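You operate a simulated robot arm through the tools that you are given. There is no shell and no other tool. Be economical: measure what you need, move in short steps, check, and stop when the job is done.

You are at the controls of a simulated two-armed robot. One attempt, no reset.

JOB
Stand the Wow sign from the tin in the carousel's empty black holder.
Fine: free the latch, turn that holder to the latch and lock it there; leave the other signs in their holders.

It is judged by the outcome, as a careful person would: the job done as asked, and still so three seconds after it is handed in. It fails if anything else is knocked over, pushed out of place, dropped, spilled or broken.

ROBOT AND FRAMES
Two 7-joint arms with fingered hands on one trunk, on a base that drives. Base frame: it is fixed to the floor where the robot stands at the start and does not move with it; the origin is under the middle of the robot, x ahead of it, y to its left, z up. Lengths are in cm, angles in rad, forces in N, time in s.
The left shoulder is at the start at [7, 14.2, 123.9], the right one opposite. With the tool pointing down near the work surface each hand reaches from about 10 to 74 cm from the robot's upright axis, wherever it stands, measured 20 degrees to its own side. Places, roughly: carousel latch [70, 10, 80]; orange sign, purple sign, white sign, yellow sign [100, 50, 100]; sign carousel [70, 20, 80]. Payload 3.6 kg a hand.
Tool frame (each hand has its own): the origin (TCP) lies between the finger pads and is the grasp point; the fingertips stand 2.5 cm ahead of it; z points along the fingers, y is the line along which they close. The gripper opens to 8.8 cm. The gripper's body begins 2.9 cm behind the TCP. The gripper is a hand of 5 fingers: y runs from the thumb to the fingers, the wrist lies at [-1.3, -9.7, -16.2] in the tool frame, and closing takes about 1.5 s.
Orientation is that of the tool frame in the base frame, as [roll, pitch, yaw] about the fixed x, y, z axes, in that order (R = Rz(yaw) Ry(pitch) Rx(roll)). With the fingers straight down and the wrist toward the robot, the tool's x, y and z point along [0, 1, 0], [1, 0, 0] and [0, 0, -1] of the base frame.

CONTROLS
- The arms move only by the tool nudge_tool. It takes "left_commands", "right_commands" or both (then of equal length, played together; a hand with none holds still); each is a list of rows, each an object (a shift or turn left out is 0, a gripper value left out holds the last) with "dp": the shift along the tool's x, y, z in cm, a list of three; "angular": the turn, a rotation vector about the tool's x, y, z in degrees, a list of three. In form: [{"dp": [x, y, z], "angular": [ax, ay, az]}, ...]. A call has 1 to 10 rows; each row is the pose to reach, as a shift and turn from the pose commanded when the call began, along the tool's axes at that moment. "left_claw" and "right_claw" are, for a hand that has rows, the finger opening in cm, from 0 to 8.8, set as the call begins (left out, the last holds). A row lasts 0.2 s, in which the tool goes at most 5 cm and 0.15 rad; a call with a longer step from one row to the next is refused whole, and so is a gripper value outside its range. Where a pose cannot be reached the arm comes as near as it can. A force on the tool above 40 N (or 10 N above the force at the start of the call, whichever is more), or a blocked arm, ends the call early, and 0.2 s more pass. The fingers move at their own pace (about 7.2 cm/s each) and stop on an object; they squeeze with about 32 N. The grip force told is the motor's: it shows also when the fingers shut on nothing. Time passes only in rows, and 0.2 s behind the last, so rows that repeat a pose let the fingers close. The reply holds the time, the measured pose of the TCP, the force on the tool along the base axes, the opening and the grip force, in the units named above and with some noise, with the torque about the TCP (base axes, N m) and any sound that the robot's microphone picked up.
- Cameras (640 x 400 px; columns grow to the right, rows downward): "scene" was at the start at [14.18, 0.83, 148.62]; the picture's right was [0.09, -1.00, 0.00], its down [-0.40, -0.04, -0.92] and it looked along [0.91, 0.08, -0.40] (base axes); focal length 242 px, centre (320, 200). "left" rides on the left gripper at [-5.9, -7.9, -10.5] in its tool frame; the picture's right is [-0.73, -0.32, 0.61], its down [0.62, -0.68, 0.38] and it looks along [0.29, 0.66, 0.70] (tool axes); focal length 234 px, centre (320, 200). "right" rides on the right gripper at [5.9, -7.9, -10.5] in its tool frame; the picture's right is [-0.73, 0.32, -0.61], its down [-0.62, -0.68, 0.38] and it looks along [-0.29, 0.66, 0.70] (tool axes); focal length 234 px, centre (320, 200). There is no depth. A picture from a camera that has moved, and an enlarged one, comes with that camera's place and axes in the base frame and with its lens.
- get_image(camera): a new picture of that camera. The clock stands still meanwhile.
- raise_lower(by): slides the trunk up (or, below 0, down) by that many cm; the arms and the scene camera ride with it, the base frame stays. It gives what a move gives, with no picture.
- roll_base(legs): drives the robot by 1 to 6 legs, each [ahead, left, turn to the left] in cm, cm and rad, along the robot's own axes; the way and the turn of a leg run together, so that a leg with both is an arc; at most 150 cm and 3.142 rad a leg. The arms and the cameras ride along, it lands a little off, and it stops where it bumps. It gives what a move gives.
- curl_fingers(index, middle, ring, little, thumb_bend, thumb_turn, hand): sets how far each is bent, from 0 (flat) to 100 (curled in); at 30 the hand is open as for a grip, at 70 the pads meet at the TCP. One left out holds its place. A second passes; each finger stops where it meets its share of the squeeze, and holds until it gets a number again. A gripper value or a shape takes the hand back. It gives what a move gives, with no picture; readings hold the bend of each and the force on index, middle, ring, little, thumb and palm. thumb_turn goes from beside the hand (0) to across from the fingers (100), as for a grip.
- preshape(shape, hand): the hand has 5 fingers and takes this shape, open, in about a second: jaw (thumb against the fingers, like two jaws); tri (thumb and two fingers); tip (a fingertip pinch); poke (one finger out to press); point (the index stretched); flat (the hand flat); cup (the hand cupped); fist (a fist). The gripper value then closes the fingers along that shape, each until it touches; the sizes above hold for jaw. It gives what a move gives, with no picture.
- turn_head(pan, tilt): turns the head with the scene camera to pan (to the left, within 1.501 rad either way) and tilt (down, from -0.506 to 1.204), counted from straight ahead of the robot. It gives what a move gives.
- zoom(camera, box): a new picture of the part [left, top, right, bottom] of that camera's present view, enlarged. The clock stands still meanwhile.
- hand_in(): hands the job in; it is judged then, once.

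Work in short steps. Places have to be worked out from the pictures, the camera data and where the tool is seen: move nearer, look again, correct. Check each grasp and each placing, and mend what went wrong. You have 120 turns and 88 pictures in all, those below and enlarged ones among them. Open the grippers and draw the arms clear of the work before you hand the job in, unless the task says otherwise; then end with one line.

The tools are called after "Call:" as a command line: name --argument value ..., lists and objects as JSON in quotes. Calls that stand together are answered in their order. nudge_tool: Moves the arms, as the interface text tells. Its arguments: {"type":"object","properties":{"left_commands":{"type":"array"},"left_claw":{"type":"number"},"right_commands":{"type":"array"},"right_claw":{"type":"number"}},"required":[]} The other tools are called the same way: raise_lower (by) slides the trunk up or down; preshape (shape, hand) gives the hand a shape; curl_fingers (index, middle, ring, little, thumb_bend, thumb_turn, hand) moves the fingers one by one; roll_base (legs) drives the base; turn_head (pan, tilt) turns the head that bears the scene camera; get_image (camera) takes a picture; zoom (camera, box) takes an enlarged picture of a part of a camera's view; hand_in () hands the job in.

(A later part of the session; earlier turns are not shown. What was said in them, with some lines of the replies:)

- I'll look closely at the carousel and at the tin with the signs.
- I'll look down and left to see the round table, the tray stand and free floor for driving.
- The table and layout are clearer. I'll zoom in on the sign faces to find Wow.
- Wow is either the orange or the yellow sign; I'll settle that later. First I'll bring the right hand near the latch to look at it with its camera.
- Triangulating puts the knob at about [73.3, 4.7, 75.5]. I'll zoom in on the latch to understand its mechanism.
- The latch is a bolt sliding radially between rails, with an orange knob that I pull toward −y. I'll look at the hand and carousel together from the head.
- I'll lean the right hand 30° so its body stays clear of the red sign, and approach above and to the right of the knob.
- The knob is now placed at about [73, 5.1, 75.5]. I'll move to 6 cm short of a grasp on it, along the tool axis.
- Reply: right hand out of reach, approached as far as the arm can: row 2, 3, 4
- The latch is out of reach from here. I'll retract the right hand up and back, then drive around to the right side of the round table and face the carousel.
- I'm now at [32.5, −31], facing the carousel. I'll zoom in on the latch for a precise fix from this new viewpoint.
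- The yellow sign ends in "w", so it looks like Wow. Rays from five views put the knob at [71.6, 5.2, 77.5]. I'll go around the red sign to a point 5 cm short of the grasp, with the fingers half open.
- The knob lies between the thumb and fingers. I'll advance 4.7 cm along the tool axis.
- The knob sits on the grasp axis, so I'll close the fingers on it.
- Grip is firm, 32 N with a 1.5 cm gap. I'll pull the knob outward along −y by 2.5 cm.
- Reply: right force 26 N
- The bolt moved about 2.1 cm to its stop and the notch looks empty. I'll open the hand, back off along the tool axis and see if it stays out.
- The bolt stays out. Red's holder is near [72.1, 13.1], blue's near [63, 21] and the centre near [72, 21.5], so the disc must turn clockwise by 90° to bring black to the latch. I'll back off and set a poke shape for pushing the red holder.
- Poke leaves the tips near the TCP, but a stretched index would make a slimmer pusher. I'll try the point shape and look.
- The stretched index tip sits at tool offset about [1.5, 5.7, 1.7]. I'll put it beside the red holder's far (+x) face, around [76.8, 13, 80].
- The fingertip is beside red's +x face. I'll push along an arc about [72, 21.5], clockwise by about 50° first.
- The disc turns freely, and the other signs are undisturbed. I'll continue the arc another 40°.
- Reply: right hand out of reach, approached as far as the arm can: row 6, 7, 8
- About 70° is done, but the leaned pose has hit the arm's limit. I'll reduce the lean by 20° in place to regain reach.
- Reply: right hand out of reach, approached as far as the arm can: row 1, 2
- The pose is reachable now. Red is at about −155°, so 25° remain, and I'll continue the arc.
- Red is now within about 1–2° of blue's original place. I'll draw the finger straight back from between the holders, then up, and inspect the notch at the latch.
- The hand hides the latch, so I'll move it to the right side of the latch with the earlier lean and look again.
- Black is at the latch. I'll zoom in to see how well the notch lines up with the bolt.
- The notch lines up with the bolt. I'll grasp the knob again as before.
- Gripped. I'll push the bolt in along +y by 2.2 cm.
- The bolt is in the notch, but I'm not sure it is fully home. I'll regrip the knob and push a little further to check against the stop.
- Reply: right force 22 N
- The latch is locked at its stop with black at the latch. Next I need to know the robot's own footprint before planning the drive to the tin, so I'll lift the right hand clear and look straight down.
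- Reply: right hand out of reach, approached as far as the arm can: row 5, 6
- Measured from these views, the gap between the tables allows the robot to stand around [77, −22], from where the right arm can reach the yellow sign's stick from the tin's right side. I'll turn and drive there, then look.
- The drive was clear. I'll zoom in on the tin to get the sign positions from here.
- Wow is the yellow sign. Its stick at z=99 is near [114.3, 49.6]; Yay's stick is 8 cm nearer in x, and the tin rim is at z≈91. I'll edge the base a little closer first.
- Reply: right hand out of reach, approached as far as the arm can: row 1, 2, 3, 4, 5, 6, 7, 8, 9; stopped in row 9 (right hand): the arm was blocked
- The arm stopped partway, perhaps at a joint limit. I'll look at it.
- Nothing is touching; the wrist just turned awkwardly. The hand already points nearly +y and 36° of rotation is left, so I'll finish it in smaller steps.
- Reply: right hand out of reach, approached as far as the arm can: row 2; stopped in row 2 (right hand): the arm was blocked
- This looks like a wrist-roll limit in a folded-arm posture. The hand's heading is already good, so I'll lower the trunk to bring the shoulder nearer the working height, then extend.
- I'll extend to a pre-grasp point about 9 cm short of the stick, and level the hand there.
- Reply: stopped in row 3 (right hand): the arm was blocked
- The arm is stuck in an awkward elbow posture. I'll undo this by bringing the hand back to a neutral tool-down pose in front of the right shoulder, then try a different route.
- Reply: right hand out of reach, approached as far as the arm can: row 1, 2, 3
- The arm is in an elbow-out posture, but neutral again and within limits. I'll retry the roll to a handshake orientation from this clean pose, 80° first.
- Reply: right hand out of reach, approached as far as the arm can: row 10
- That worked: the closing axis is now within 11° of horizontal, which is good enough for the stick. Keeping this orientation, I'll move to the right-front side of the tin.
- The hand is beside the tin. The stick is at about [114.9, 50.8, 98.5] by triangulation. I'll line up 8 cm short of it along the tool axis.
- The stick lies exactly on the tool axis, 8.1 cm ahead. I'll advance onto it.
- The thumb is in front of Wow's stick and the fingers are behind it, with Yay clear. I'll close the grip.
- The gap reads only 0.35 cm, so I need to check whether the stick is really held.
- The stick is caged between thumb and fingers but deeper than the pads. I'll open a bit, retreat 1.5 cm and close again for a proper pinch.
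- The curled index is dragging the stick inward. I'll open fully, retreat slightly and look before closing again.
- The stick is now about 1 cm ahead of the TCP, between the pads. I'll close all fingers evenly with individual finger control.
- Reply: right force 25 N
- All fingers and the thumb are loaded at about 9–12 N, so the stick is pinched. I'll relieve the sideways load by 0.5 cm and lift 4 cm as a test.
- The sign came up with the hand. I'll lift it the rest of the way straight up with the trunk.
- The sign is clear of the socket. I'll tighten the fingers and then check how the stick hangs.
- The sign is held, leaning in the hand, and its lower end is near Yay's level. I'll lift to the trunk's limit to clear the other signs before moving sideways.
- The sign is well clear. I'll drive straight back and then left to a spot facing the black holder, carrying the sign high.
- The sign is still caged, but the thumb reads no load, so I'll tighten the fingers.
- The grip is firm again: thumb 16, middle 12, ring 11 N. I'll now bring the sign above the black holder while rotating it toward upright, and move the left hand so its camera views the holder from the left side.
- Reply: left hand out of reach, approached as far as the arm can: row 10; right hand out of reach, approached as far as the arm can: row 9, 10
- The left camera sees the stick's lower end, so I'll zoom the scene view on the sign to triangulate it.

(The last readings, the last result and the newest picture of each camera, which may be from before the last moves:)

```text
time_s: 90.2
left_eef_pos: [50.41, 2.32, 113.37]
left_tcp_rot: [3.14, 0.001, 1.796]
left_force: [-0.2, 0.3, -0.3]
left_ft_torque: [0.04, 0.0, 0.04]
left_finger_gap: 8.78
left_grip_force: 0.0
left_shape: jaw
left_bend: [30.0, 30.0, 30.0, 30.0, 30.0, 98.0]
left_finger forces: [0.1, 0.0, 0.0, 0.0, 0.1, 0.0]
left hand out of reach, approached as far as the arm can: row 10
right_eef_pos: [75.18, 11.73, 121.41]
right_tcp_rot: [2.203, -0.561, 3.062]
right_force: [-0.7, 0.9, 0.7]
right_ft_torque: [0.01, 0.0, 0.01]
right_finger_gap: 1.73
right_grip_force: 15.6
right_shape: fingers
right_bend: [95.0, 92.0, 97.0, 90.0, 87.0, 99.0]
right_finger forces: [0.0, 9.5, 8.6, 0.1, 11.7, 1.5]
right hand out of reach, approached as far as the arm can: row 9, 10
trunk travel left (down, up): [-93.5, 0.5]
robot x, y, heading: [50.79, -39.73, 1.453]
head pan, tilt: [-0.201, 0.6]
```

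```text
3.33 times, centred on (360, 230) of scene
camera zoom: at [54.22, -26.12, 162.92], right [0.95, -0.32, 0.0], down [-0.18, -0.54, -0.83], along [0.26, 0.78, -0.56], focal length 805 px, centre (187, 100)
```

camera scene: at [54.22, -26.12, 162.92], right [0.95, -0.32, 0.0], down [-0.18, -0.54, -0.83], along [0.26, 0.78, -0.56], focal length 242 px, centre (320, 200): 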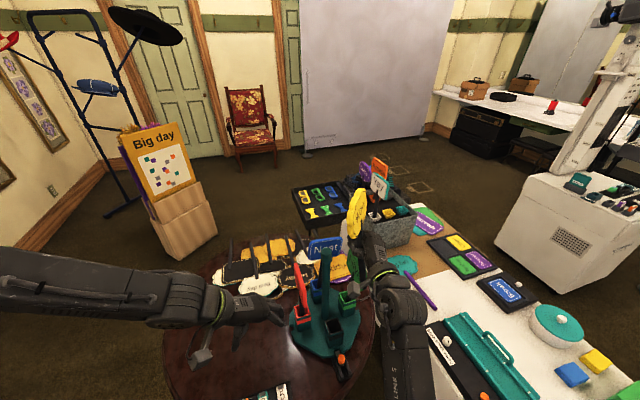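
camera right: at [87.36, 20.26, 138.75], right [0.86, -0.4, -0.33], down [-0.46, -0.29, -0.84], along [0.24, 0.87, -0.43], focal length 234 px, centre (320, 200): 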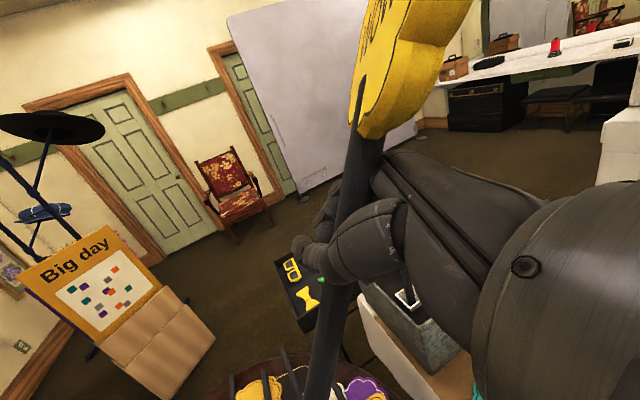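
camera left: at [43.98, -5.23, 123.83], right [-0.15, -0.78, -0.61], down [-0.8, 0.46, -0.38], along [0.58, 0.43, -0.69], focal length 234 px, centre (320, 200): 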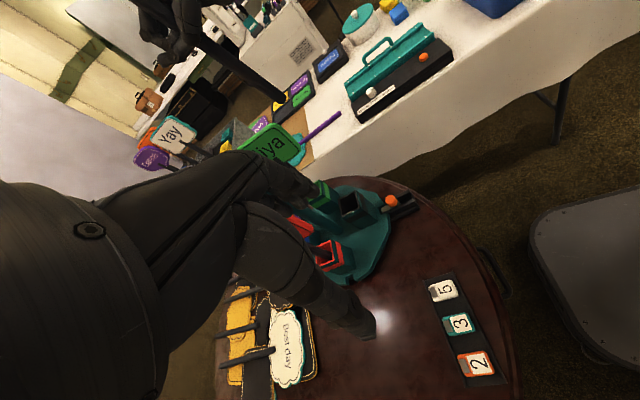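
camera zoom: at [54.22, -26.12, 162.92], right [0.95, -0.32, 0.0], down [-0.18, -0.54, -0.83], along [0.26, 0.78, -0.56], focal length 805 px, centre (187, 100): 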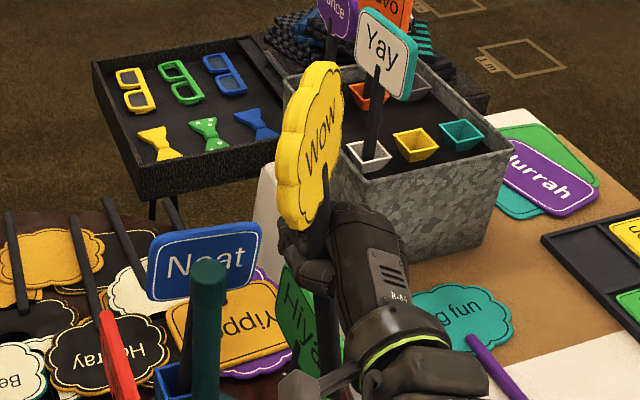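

The stick is within about 10° of vertical, with its lower end at about [77.4, 7.4, 108]; the black holder is at [72, 13.1]. I'll correct the tilt and shift so the end is above the holder.

Call:
nudge_tool --right_commands '[{"dp": [1.4, -0.1, 1.3], "angular": [-2.7, 2.2, 0]}, {"dp": [2.8, -0.2, 2.7], "angular": [-5.5, 4.3, 0]}, {"dp": [4.2, -0.35, 4], "angular": [-8.2, 6.5, 0]}, {"dp": [4.2, -0.35, 4], "angular": [-8.2, 6.5, 0]}]'

Call:
get_image --camera "left"

Call:
zoom --camera "scene" --box '[280, 190, 400, 350]'

```text
time_s: 91.2
left_eef_pos: [50.32, 2.21, 113.28]
left_tcp_rot: [-3.141, 0.0, 1.797]
left_force: [0.6, 0.8, -0.8]
left_ft_torque: [0.03, 0.01, 0.02]
left_finger_gap: 8.79
left_grip_force: 0.2
left_shape: jaw
left_bend: [30.0, 30.0, 30.0, 30.0, 30.0, 98.0]
left_finger forces: [0.1, 0.0, 0.0, 0.0, 0.0, 0.0]
right_eef_pos: [71.42, 14.91, 121.13]
right_tcp_rot: [2.005, -0.595, -3.111]
right_force: [-0.1, -0.6, -0.3]
right_ft_torque: [0.01, -0.05, -0.02]
right_finger_gap: 1.73
right_grip_force: 15.8
right_shape: fingers
right_bend: [95.0, 93.0, 97.0, 90.0, 87.0, 99.0]
right_finger forces: [0.0, 9.3, 8.9, 0.0, 11.8, 1.5]
right hand out of reach, approached as far as the arm can: row 2, 3, 4
trunk travel left (down, up): [-93.5, 0.5]
robot x, y, heading: [50.81, -39.5, 1.447]
head pan, tilt: [-0.201, 0.6]
```

```text
9 pictures are left
camera left: at [43.99, -5.2, 123.87], right [-0.15, -0.78, -0.61], down [-0.8, 0.45, -0.38], along [0.58, 0.43, -0.7], focal length 234 px, centre (320, 200)
```

left: 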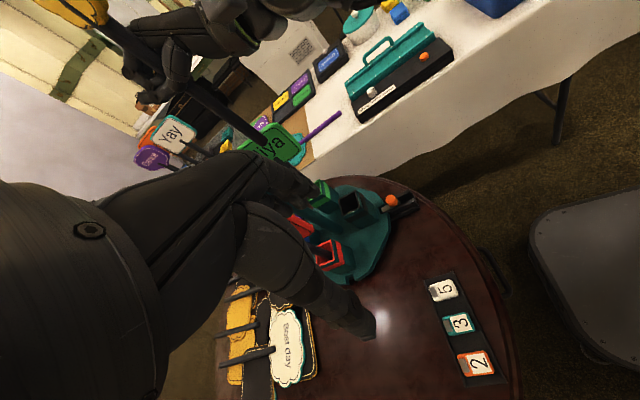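

```text
2.50 times, centred on (340, 270) of scene
camera zoom: at [54.24, -26.09, 162.91], right [0.95, -0.32, 0.0], down [-0.18, -0.54, -0.82], along [0.26, 0.78, -0.57], focal length 604 px, centre (270, 25)
```

zoom: 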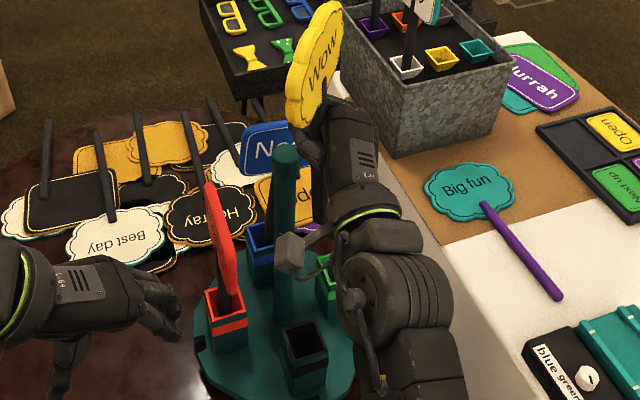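

By the tool pose, the stick is now vertical with its end at about [73.2, 12.9, 107], which agrees with the left camera. I'll lower with the trunk so the arm posture stays fixed, to just above the holder, then check.

Call:
raise_lower --by -19

Call:
get_image --camera "left"

Call:
zoom --camera "scene" --box '[270, 180, 390, 360]'

```text
time_s: 93.2
left_eef_pos: [50.33, 2.26, 94.43]
left_tcp_rot: [3.141, 0.0, 1.798]
left_force: [0.2, -0.1, -0.8]
left_ft_torque: [0.0, -0.01, -0.01]
left_finger_gap: 8.77
left_grip_force: 0.1
left_shape: jaw
left_bend: [30.0, 30.0, 30.0, 30.0, 30.0, 98.0]
left_finger forces: [0.0, 0.1, 0.1, 0.1, 0.0, 0.0]
right_eef_pos: [71.46, 15.09, 102.34]
right_tcp_rot: [1.998, -0.595, -3.109]
right_force: [-0.4, -0.1, -0.3]
right_ft_torque: [0.0, 0.01, -0.02]
right_finger_gap: 1.7
right_grip_force: 15.7
right_shape: fingers
right_bend: [95.0, 93.0, 97.0, 90.0, 87.0, 99.0]
right_finger forces: [0.0, 9.5, 9.1, 0.0, 11.9, 1.6]
trunk travel left (down, up): [-74.5, 19.5]
robot x, y, heading: [50.74, -39.22, 1.447]
head pan, tilt: [-0.201, 0.6]
```

```text
7 pictures are left
camera left: at [43.98, -5.22, 104.87], right [-0.15, -0.78, -0.61], down [-0.8, 0.45, -0.38], along [0.58, 0.43, -0.7], focal length 234 px, centre (320, 200)
```

left: 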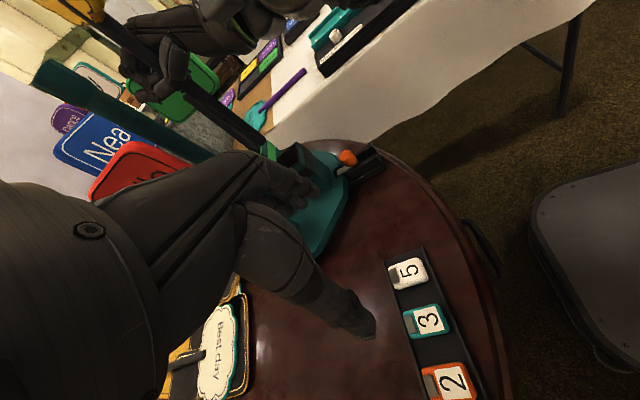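

```text
2.22 times, centred on (330, 270) of scene
camera zoom: at [54.23, -26.11, 143.92], right [0.95, -0.32, 0.0], down [-0.18, -0.54, -0.82], along [0.26, 0.78, -0.57], focal length 537 px, centre (298, 44)
```

zoom: 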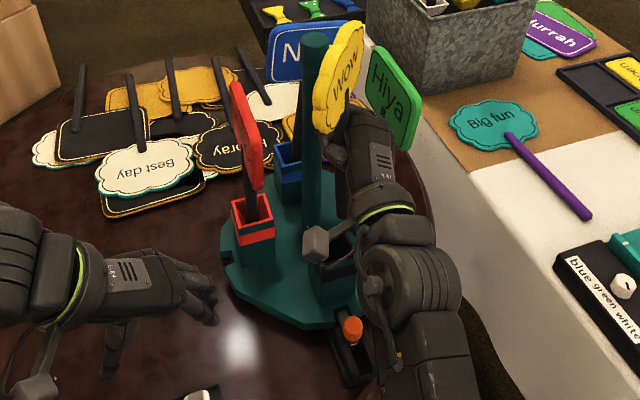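

I need a closer look at the gap between the stick's end and the holder mouth.

Call:
zoom --camera "left" --box '[220, 100, 360, 220]'

```text
3.33 times, centred on (290, 160) of left
camera zoom: at [43.98, -5.22, 104.87], right [-0.15, -0.78, -0.61], down [-0.8, 0.45, -0.38], along [0.58, 0.43, -0.7], focal length 781 px, centre (420, 333)
```

zoom: 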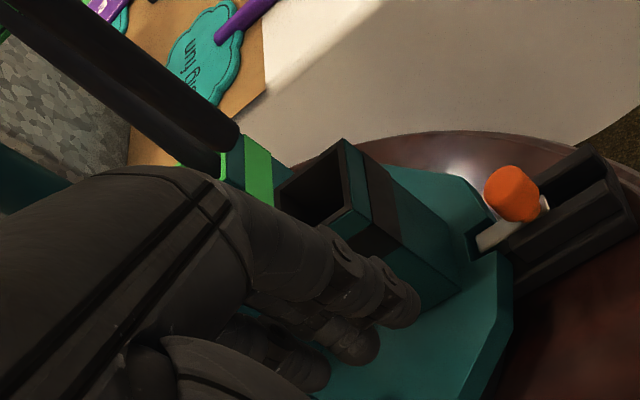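

The stick's end is at about [73.3, 13.2, 88.4], and the mouth centre at about [72.2, 12.7, 83.3]. I'll nudge about 1 cm toward −x and slightly −y.

Call:
nudge_tool --right_commands '[{"dp": [0.4, -0.3, -0.06]}, {"dp": [0.76, -0.62, -0.12]}, {"dp": [0.76, -0.62, -0.12]}]'

```text
time_s: 94.0
left_eef_pos: [50.4, 2.19, 94.34]
left_tcp_rot: [3.141, 0.0, 1.797]
left_force: [0.0, 0.4, -0.1]
left_ft_torque: [0.01, 0.0, 0.02]
left_finger_gap: 8.77
left_grip_force: 0.1
left_shape: jaw
left_bend: [30.0, 30.0, 30.0, 30.0, 30.0, 98.0]
left_finger forces: [0.0, 0.1, 0.0, 0.1, 0.1, 0.1]
right_eef_pos: [71.09, 14.89, 102.51]
right_tcp_rot: [1.986, -0.593, -3.097]
right_force: [0.1, 0.9, 0.2]
right_ft_torque: [0.05, 0.0, 0.01]
right_finger_gap: 1.74
right_grip_force: 15.7
right_shape: fingers
right_bend: [95.0, 93.0, 97.0, 90.0, 87.0, 99.0]
right_finger forces: [0.1, 9.4, 9.1, 0.0, 11.9, 1.6]
right hand out of reach, approached as far as the arm can: row 2, 3
trunk travel left (down, up): [-74.5, 19.5]
robot x, y, heading: [51.08, -39.52, 1.449]
head pan, tilt: [-0.201, 0.6]
```

The arm only gave 0.4 cm before its limit. I'll make up the rest with a small base shift left.

Call:
roll_base --legs '[[-0.3, 0.7, 0]]'

Call:
zoom --camera "left" --box '[220, 100, 360, 220]'

```text
time_s: 94.8
left_eef_pos: [49.79, 2.02, 94.25]
left_tcp_rot: [3.142, -0.001, 1.798]
left_force: [0.9, 0.2, 0.6]
left_ft_torque: [0.0, -0.01, 0.0]
left_finger_gap: 8.76
left_grip_force: 0.0
left_shape: jaw
left_bend: [30.0, 30.0, 30.0, 30.0, 30.0, 98.0]
left_finger forces: [0.0, 0.0, 0.0, 0.0, 0.0, 0.0]
right_eef_pos: [70.48, 14.54, 102.21]
right_tcp_rot: [1.993, -0.595, -3.1]
right_force: [0.4, -0.2, -0.8]
right_ft_torque: [0.02, 0.0, 0.04]
right_finger_gap: 1.74
right_grip_force: 15.7
right_shape: fingers
right_bend: [95.0, 93.0, 97.0, 90.0, 87.0, 99.0]
right_finger forces: [0.1, 9.4, 9.1, 0.0, 11.9, 1.6]
trunk travel left (down, up): [-74.5, 19.5]
robot x, y, heading: [50.18, -39.11, 1.447]
head pan, tilt: [-0.201, 0.6]
```

```text
3.33 times, centred on (290, 160) of left
camera zoom: at [43.41, -5.38, 104.86], right [-0.15, -0.78, -0.61], down [-0.8, 0.45, -0.38], along [0.57, 0.43, -0.7], focal length 781 px, centre (420, 333)
```

zoom: 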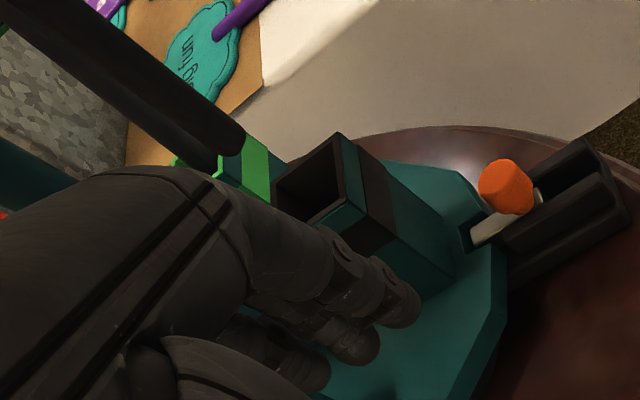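

The end is aligned with the mouth to within about 0.4 cm. I'll lower 6 cm into the mouth and watch the forces.

Call:
raise_lower --by -6.5

Call:
zoom --camera "left" --box '[200, 80, 340, 200]'

```text
time_s: 95.8
left_eef_pos: [49.71, 1.98, 87.73]
left_tcp_rot: [-3.141, -0.002, 1.796]
left_force: [-0.3, 0.7, 0.0]
left_ft_torque: [0.02, 0.01, 0.0]
left_finger_gap: 8.8
left_grip_force: 0.0
left_shape: jaw
left_bend: [30.0, 30.0, 30.0, 30.0, 30.0, 98.0]
left_finger forces: [0.1, 0.1, 0.0, 0.0, 0.0, 0.1]
right_eef_pos: [70.35, 14.38, 95.81]
right_tcp_rot: [1.994, -0.592, -3.1]
right_force: [-0.2, -2.0, -0.7]
right_ft_torque: [-0.02, -0.02, -0.05]
right_finger_gap: 1.76
right_grip_force: 16.8
right_shape: fingers
right_bend: [95.0, 93.0, 97.0, 90.0, 87.0, 99.0]
right_finger forces: [0.1, 10.1, 9.2, 0.0, 13.0, 1.8]
trunk travel left (down, up): [-68.0, 26.0]
robot x, y, heading: [50.22, -39.96, 1.447]
head pan, tilt: [-0.201, 0.6]
```

```text
3.33 times, centred on (270, 140) of left
camera zoom: at [43.29, -5.4, 98.36], right [-0.15, -0.78, -0.61], down [-0.8, 0.45, -0.38], along [0.58, 0.43, -0.7], focal length 781 px, centre (487, 400)
```

zoom: 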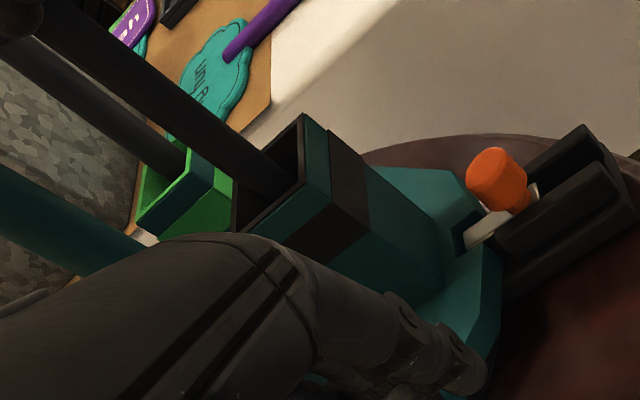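

The stick is inside the holder with little force. I'll lower 3.5 cm further.

Call:
raise_lower --by -3.5

```text
time_s: 96.6
left_eef_pos: [49.6, 1.87, 84.32]
left_tcp_rot: [3.139, 0.0, 1.798]
left_force: [0.1, -0.1, 0.3]
left_ft_torque: [-0.02, 0.0, -0.01]
left_finger_gap: 8.76
left_grip_force: 0.0
left_shape: jaw
left_bend: [30.0, 30.0, 30.0, 30.0, 30.0, 98.0]
left_finger forces: [0.0, 0.1, 0.1, 0.0, 0.0, 0.0]
right_eef_pos: [70.32, 14.38, 92.2]
right_tcp_rot: [1.991, -0.592, -3.096]
right_force: [0.9, -0.8, -0.5]
right_ft_torque: [0.01, -0.01, 0.02]
right_finger_gap: 1.72
right_grip_force: 17.3
right_shape: fingers
right_bend: [95.0, 93.0, 97.0, 90.0, 87.0, 99.0]
right_finger forces: [0.0, 10.2, 9.9, 0.1, 13.0, 1.6]
trunk travel left (down, up): [-64.5, 29.5]
robot x, y, heading: [50.06, -39.45, 1.447]
head pan, tilt: [-0.201, 0.6]
```

No contact yet. I'll continue down in small steps until it touches bottom.

Call:
raise_lower --by -1.5

Call:
raise_lower --by -0.8

```text
time_s: 97.2
left_eef_pos: [49.62, 2.05, 82.79]
left_tcp_rot: [3.14, -0.001, 1.799]
left_force: [0.0, 0.3, 0.5]
left_ft_torque: [0.0, 0.02, 0.02]
left_finger_gap: 8.81
left_grip_force: 0.0
left_shape: jaw
left_bend: [30.0, 30.0, 30.0, 30.0, 30.0, 98.0]
left_finger forces: [0.0, 0.0, 0.0, 0.1, 0.0, 0.1]
right_eef_pos: [70.3, 14.43, 90.73]
right_tcp_rot: [1.993, -0.593, -3.098]
right_force: [0.0, -0.2, -0.6]
right_ft_torque: [0.03, -0.05, -0.02]
right_finger_gap: 1.75
right_grip_force: 17.2
right_shape: fingers
right_bend: [95.0, 93.0, 97.0, 90.0, 87.0, 99.0]
right_finger forces: [0.0, 10.1, 9.8, 0.0, 13.0, 1.6]
trunk travel left (down, up): [-63.0, 31.0]
robot x, y, heading: [49.8, -39.72, 1.449]
head pan, tilt: [-0.201, 0.6]
```

```text
time_s: 97.8
left_eef_pos: [49.63, 1.96, 82.0]
left_tcp_rot: [3.139, -0.001, 1.799]
left_force: [-0.6, 0.1, 0.8]
left_ft_torque: [0.02, 0.0, -0.03]
left_finger_gap: 8.78
left_grip_force: 0.0
left_shape: jaw
left_bend: [30.0, 30.0, 30.0, 30.0, 30.0, 98.0]
left_finger forces: [0.0, 0.0, 0.0, 0.1, 0.0, 0.0]
right_eef_pos: [70.18, 14.4, 89.97]
right_tcp_rot: [1.994, -0.594, -3.099]
right_force: [-0.3, -0.4, 0.3]
right_ft_torque: [0.02, 0.04, 0.01]
right_finger_gap: 1.73
right_grip_force: 17.0
right_shape: fingers
right_bend: [95.0, 93.0, 97.0, 90.0, 87.0, 99.0]
right_finger forces: [0.1, 10.2, 9.3, 0.1, 13.0, 1.6]
trunk travel left (down, up): [-62.2, 31.8]
robot x, y, heading: [49.9, -39.42, 1.444]
head pan, tilt: [-0.201, 0.6]
```

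The end is about 7 cm deep by the readings. One more small step down, then I'll open the thumb first to release gently.

Call:
raise_lower --by -0.7

Call:
curl_fingers --hand "right" --thumb_bend 60 --index 70 --middle 80 --ring 80 --little 70

Call:
curl_fingers --hand "right" --thumb_bend 30 --index 30 --middle 30 --ring 30 --little 30

Call:
get_image --camera "right"

```text
time_s: 98.3
left_eef_pos: [49.61, 1.83, 81.53]
left_tcp_rot: [3.14, -0.004, 1.798]
left_force: [0.9, -0.4, 0.2]
left_ft_torque: [-0.01, 0.01, -0.01]
left_finger_gap: 8.79
left_grip_force: 0.0
left_shape: jaw
left_bend: [30.0, 30.0, 30.0, 30.0, 30.0, 98.0]
left_finger forces: [0.1, 0.0, 0.0, 0.0, 0.0, 0.1]
right_eef_pos: [70.18, 14.27, 89.6]
right_tcp_rot: [1.986, -0.59, -3.093]
right_force: [-0.7, 2.3, 20.6]
right_ft_torque: [-0.55, -0.03, 0.04]
right_finger_gap: 1.73
right_grip_force: 19.3
right_shape: fingers
right_bend: [95.0, 93.0, 97.0, 90.0, 87.0, 99.0]
right_finger forces: [0.1, 11.5, 10.6, 0.0, 12.7, 4.3]
trunk travel left (down, up): [-61.5, 32.5]
robot x, y, heading: [50.36, -39.71, 1.444]
head pan, tilt: [-0.201, 0.6]
```

```text
time_s: 99.3
left_eef_pos: [49.65, 2.04, 81.3]
left_tcp_rot: [3.141, 0.001, 1.798]
left_force: [-0.3, -0.2, 0.1]
left_ft_torque: [-0.03, -0.02, -0.01]
left_finger_gap: 8.79
left_grip_force: 0.0
left_shape: jaw
left_bend: [30.0, 30.0, 30.0, 30.0, 30.0, 98.0]
left_finger forces: [0.1, 0.0, 0.0, 0.1, 0.0, 0.0]
right_eef_pos: [70.24, 14.37, 89.24]
right_tcp_rot: [1.993, -0.593, -3.098]
right_force: [1.0, 0.0, -1.3]
right_ft_torque: [-0.02, 0.06, 0.02]
right_finger_gap: 0.98
right_grip_force: 2.0
right_shape: fingers
right_bend: [70.0, 80.0, 80.0, 70.0, 59.0, 100.0]
right_finger forces: [1.6, 0.0, 0.1, 0.1, 1.5, 0.1]
trunk travel left (down, up): [-61.5, 32.5]
robot x, y, heading: [50.45, -39.76, 1.447]
head pan, tilt: [-0.201, 0.6]
```

```text
time_s: 100.3
left_eef_pos: [49.63, 1.94, 81.33]
left_tcp_rot: [3.141, -0.001, 1.801]
left_force: [-0.2, -0.1, -0.4]
left_ft_torque: [-0.03, 0.03, 0.01]
left_finger_gap: 8.76
left_grip_force: 0.2
left_shape: jaw
left_bend: [30.0, 30.0, 30.0, 30.0, 30.0, 98.0]
left_finger forces: [0.1, 0.0, 0.0, 0.0, 0.0, 0.0]
right_eef_pos: [70.29, 14.46, 89.25]
right_tcp_rot: [1.993, -0.591, -3.1]
right_force: [-0.5, -0.6, -0.6]
right_ft_torque: [0.0, 0.0, -0.02]
right_finger_gap: 8.43
right_grip_force: 0.0
right_shape: fingers
right_bend: [30.0, 30.0, 30.0, 30.0, 30.0, 98.0]
right_finger forces: [0.1, 0.0, 0.1, 0.0, 0.1, 0.2]
trunk travel left (down, up): [-61.5, 32.5]
robot x, y, heading: [50.16, -39.48, 1.455]
head pan, tilt: [-0.201, 0.6]
```

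```text
2 pictures are left
camera right: at [64.35, 1.4, 90.03], right [0.92, -0.38, 0.05], down [0.08, 0.07, -0.99], along [0.38, 0.92, 0.1], focal length 234 px, centre (320, 200)
```

right: 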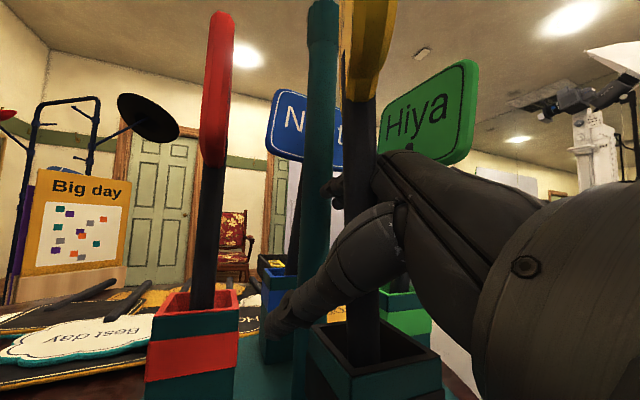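

The sign met the holder floor (20 N) and now stands upright and released. I'll withdraw the open hand along its own axis in small steps.

Call:
nudge_tool --right_commands '[{"dp": [0, 0, -0.8]}, {"dp": [0, 0, -1.6]}, {"dp": [0, 0, -2.4]}, {"dp": [0, 0, -3.2]}]'

```text
time_s: 101.3
left_eef_pos: [49.62, 2.01, 81.36]
left_tcp_rot: [3.141, 0.001, 1.798]
left_force: [-0.2, -1.0, -0.7]
left_ft_torque: [0.03, 0.01, 0.03]
left_finger_gap: 8.79
left_grip_force: 0.0
left_shape: jaw
left_bend: [30.0, 30.0, 30.0, 30.0, 30.0, 98.0]
left_finger forces: [0.0, 0.0, 0.1, 0.0, 0.0, 0.1]
right_eef_pos: [71.13, 11.49, 90.32]
right_tcp_rot: [1.99, -0.595, -3.097]
right_force: [0.2, 0.2, 0.5]
right_ft_torque: [-0.02, 0.0, 0.02]
right_finger_gap: 8.43
right_grip_force: 0.0
right_shape: fingers
right_bend: [30.0, 30.0, 30.0, 30.0, 30.0, 98.0]
right_finger forces: [0.1, 0.0, 0.1, 0.0, 0.0, 0.0]
trunk travel left (down, up): [-61.5, 32.5]
robot x, y, heading: [50.37, -39.84, 1.449]
head pan, tilt: [-0.201, 0.6]
```

Withdrawal is clean, with no force and the path followed. I'll continue further back.

Call:
nudge_tool --right_commands '[{"dp": [0, 0, -1.5]}, {"dp": [0, 0, -3]}, {"dp": [0, 0, -4.5]}, {"dp": [0, 0, -6]}, {"dp": [0, 0, -8]}, {"dp": [0, 0, -10]}]'

```text
time_s: 102.8
left_eef_pos: [49.69, 2.11, 81.39]
left_tcp_rot: [-3.141, 0.0, 1.798]
left_force: [-0.8, 0.1, 0.4]
left_ft_torque: [0.0, 0.01, 0.02]
left_finger_gap: 8.8
left_grip_force: 0.2
left_shape: jaw
left_bend: [30.0, 30.0, 30.0, 30.0, 30.0, 98.0]
left_finger forces: [0.0, 0.0, 0.1, 0.0, 0.1, 0.0]
right_eef_pos: [73.92, 2.46, 93.93]
right_tcp_rot: [1.992, -0.595, -3.098]
right_force: [0.0, -0.3, -0.2]
right_ft_torque: [0.01, 0.01, 0.01]
right_finger_gap: 8.43
right_grip_force: 0.0
right_shape: fingers
right_bend: [30.0, 30.0, 30.0, 30.0, 30.0, 98.0]
right_finger forces: [0.0, 0.1, 0.0, 0.0, 0.0, 0.0]
trunk travel left (down, up): [-61.5, 32.5]
robot x, y, heading: [50.09, -39.7, 1.452]
head pan, tilt: [-0.201, 0.6]
```

Both hands are clear of the sign. I'll raise the trunk to lift the arms away and check the result.

Call:
raise_lower --by 10

Call:
nudge_tool --right_commands '[{"dp": [0, 0, -3]}, {"dp": [0, 0, -6]}, {"dp": [0, 0, -9]}]' --right_claw 8.8

Call:
zoom --camera "scene" --box '[240, 150, 440, 350]'

```text
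time_s: 104.1
left_eef_pos: [49.63, 1.98, 91.27]
left_tcp_rot: [3.14, -0.001, 1.799]
left_force: [0.5, -0.1, -0.1]
left_ft_torque: [-0.02, 0.02, 0.01]
left_finger_gap: 8.79
left_grip_force: 0.0
left_shape: jaw
left_bend: [30.0, 30.0, 30.0, 30.0, 30.0, 98.0]
left_finger forces: [0.1, 0.0, 0.1, 0.0, 0.0, 0.0]
right_eef_pos: [73.87, 2.54, 103.85]
right_tcp_rot: [1.992, -0.597, -3.096]
right_force: [-1.0, -0.2, -0.5]
right_ft_torque: [0.0, 0.0, -0.03]
right_finger_gap: 8.44
right_grip_force: 0.0
right_shape: fingers
right_bend: [30.0, 30.0, 30.0, 30.0, 30.0, 98.0]
right_finger forces: [0.0, 0.0, 0.1, 0.1, 0.0, 0.1]
trunk travel left (down, up): [-71.5, 22.5]
robot x, y, heading: [49.73, -39.82, 1.448]
head pan, tilt: [-0.201, 0.6]
```

```text
time_s: 104.9
left_eef_pos: [49.69, 1.93, 91.34]
left_tcp_rot: [-3.14, 0.0, 1.799]
left_force: [0.1, 0.3, -0.3]
left_ft_torque: [0.02, 0.01, 0.02]
left_finger_gap: 8.77
left_grip_force: 0.1
left_shape: jaw
left_bend: [30.0, 30.0, 30.0, 30.0, 30.0, 98.0]
left_finger forces: [0.0, 0.1, 0.1, 0.0, 0.0, 0.0]
right_eef_pos: [77.62, -2.22, 102.27]
right_tcp_rot: [1.989, -0.597, -3.095]
right_force: [0.3, -0.4, 0.0]
right_ft_torque: [-0.01, 0.0, -0.01]
right_finger_gap: 8.76
right_grip_force: 0.0
right_shape: jaw
right_bend: [30.0, 30.0, 30.0, 30.0, 30.0, 98.0]
right_finger forces: [0.0, 0.1, 0.1, 0.0, 0.1, 0.0]
right hand out of reach, approached as far as the arm can: row 1, 2, 3
trunk travel left (down, up): [-71.5, 22.5]
robot x, y, heading: [50.06, -39.76, 1.446]
head pan, tilt: [-0.201, 0.6]
```

```text
2.00 times, centred on (340, 250) of scene
camera zoom: at [53.61, -26.47, 140.92], right [0.95, -0.32, 0.0], down [-0.18, -0.53, -0.83], along [0.26, 0.78, -0.56], focal length 483 px, centre (280, 100)
```

zoom: 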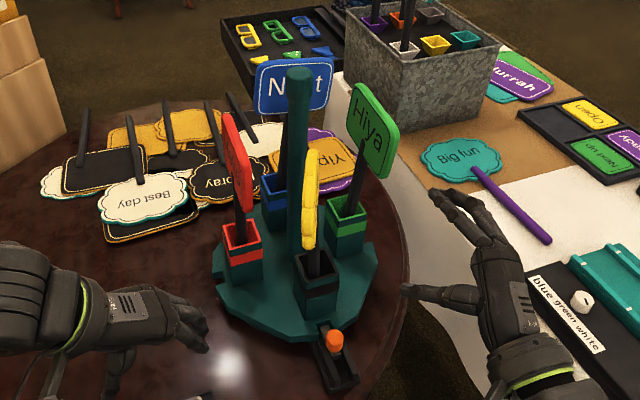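

Wow stands in the black holder at the locked latch. The other signs are in their holders, the tin is undisturbed and both open hands are clear, so I'm handing it in.

Call:
hand_in

```text
The job is handed in.
```

The Wow sign stands in the black holder, which is turned to the latch and locked there; the other signs are still in their holders.
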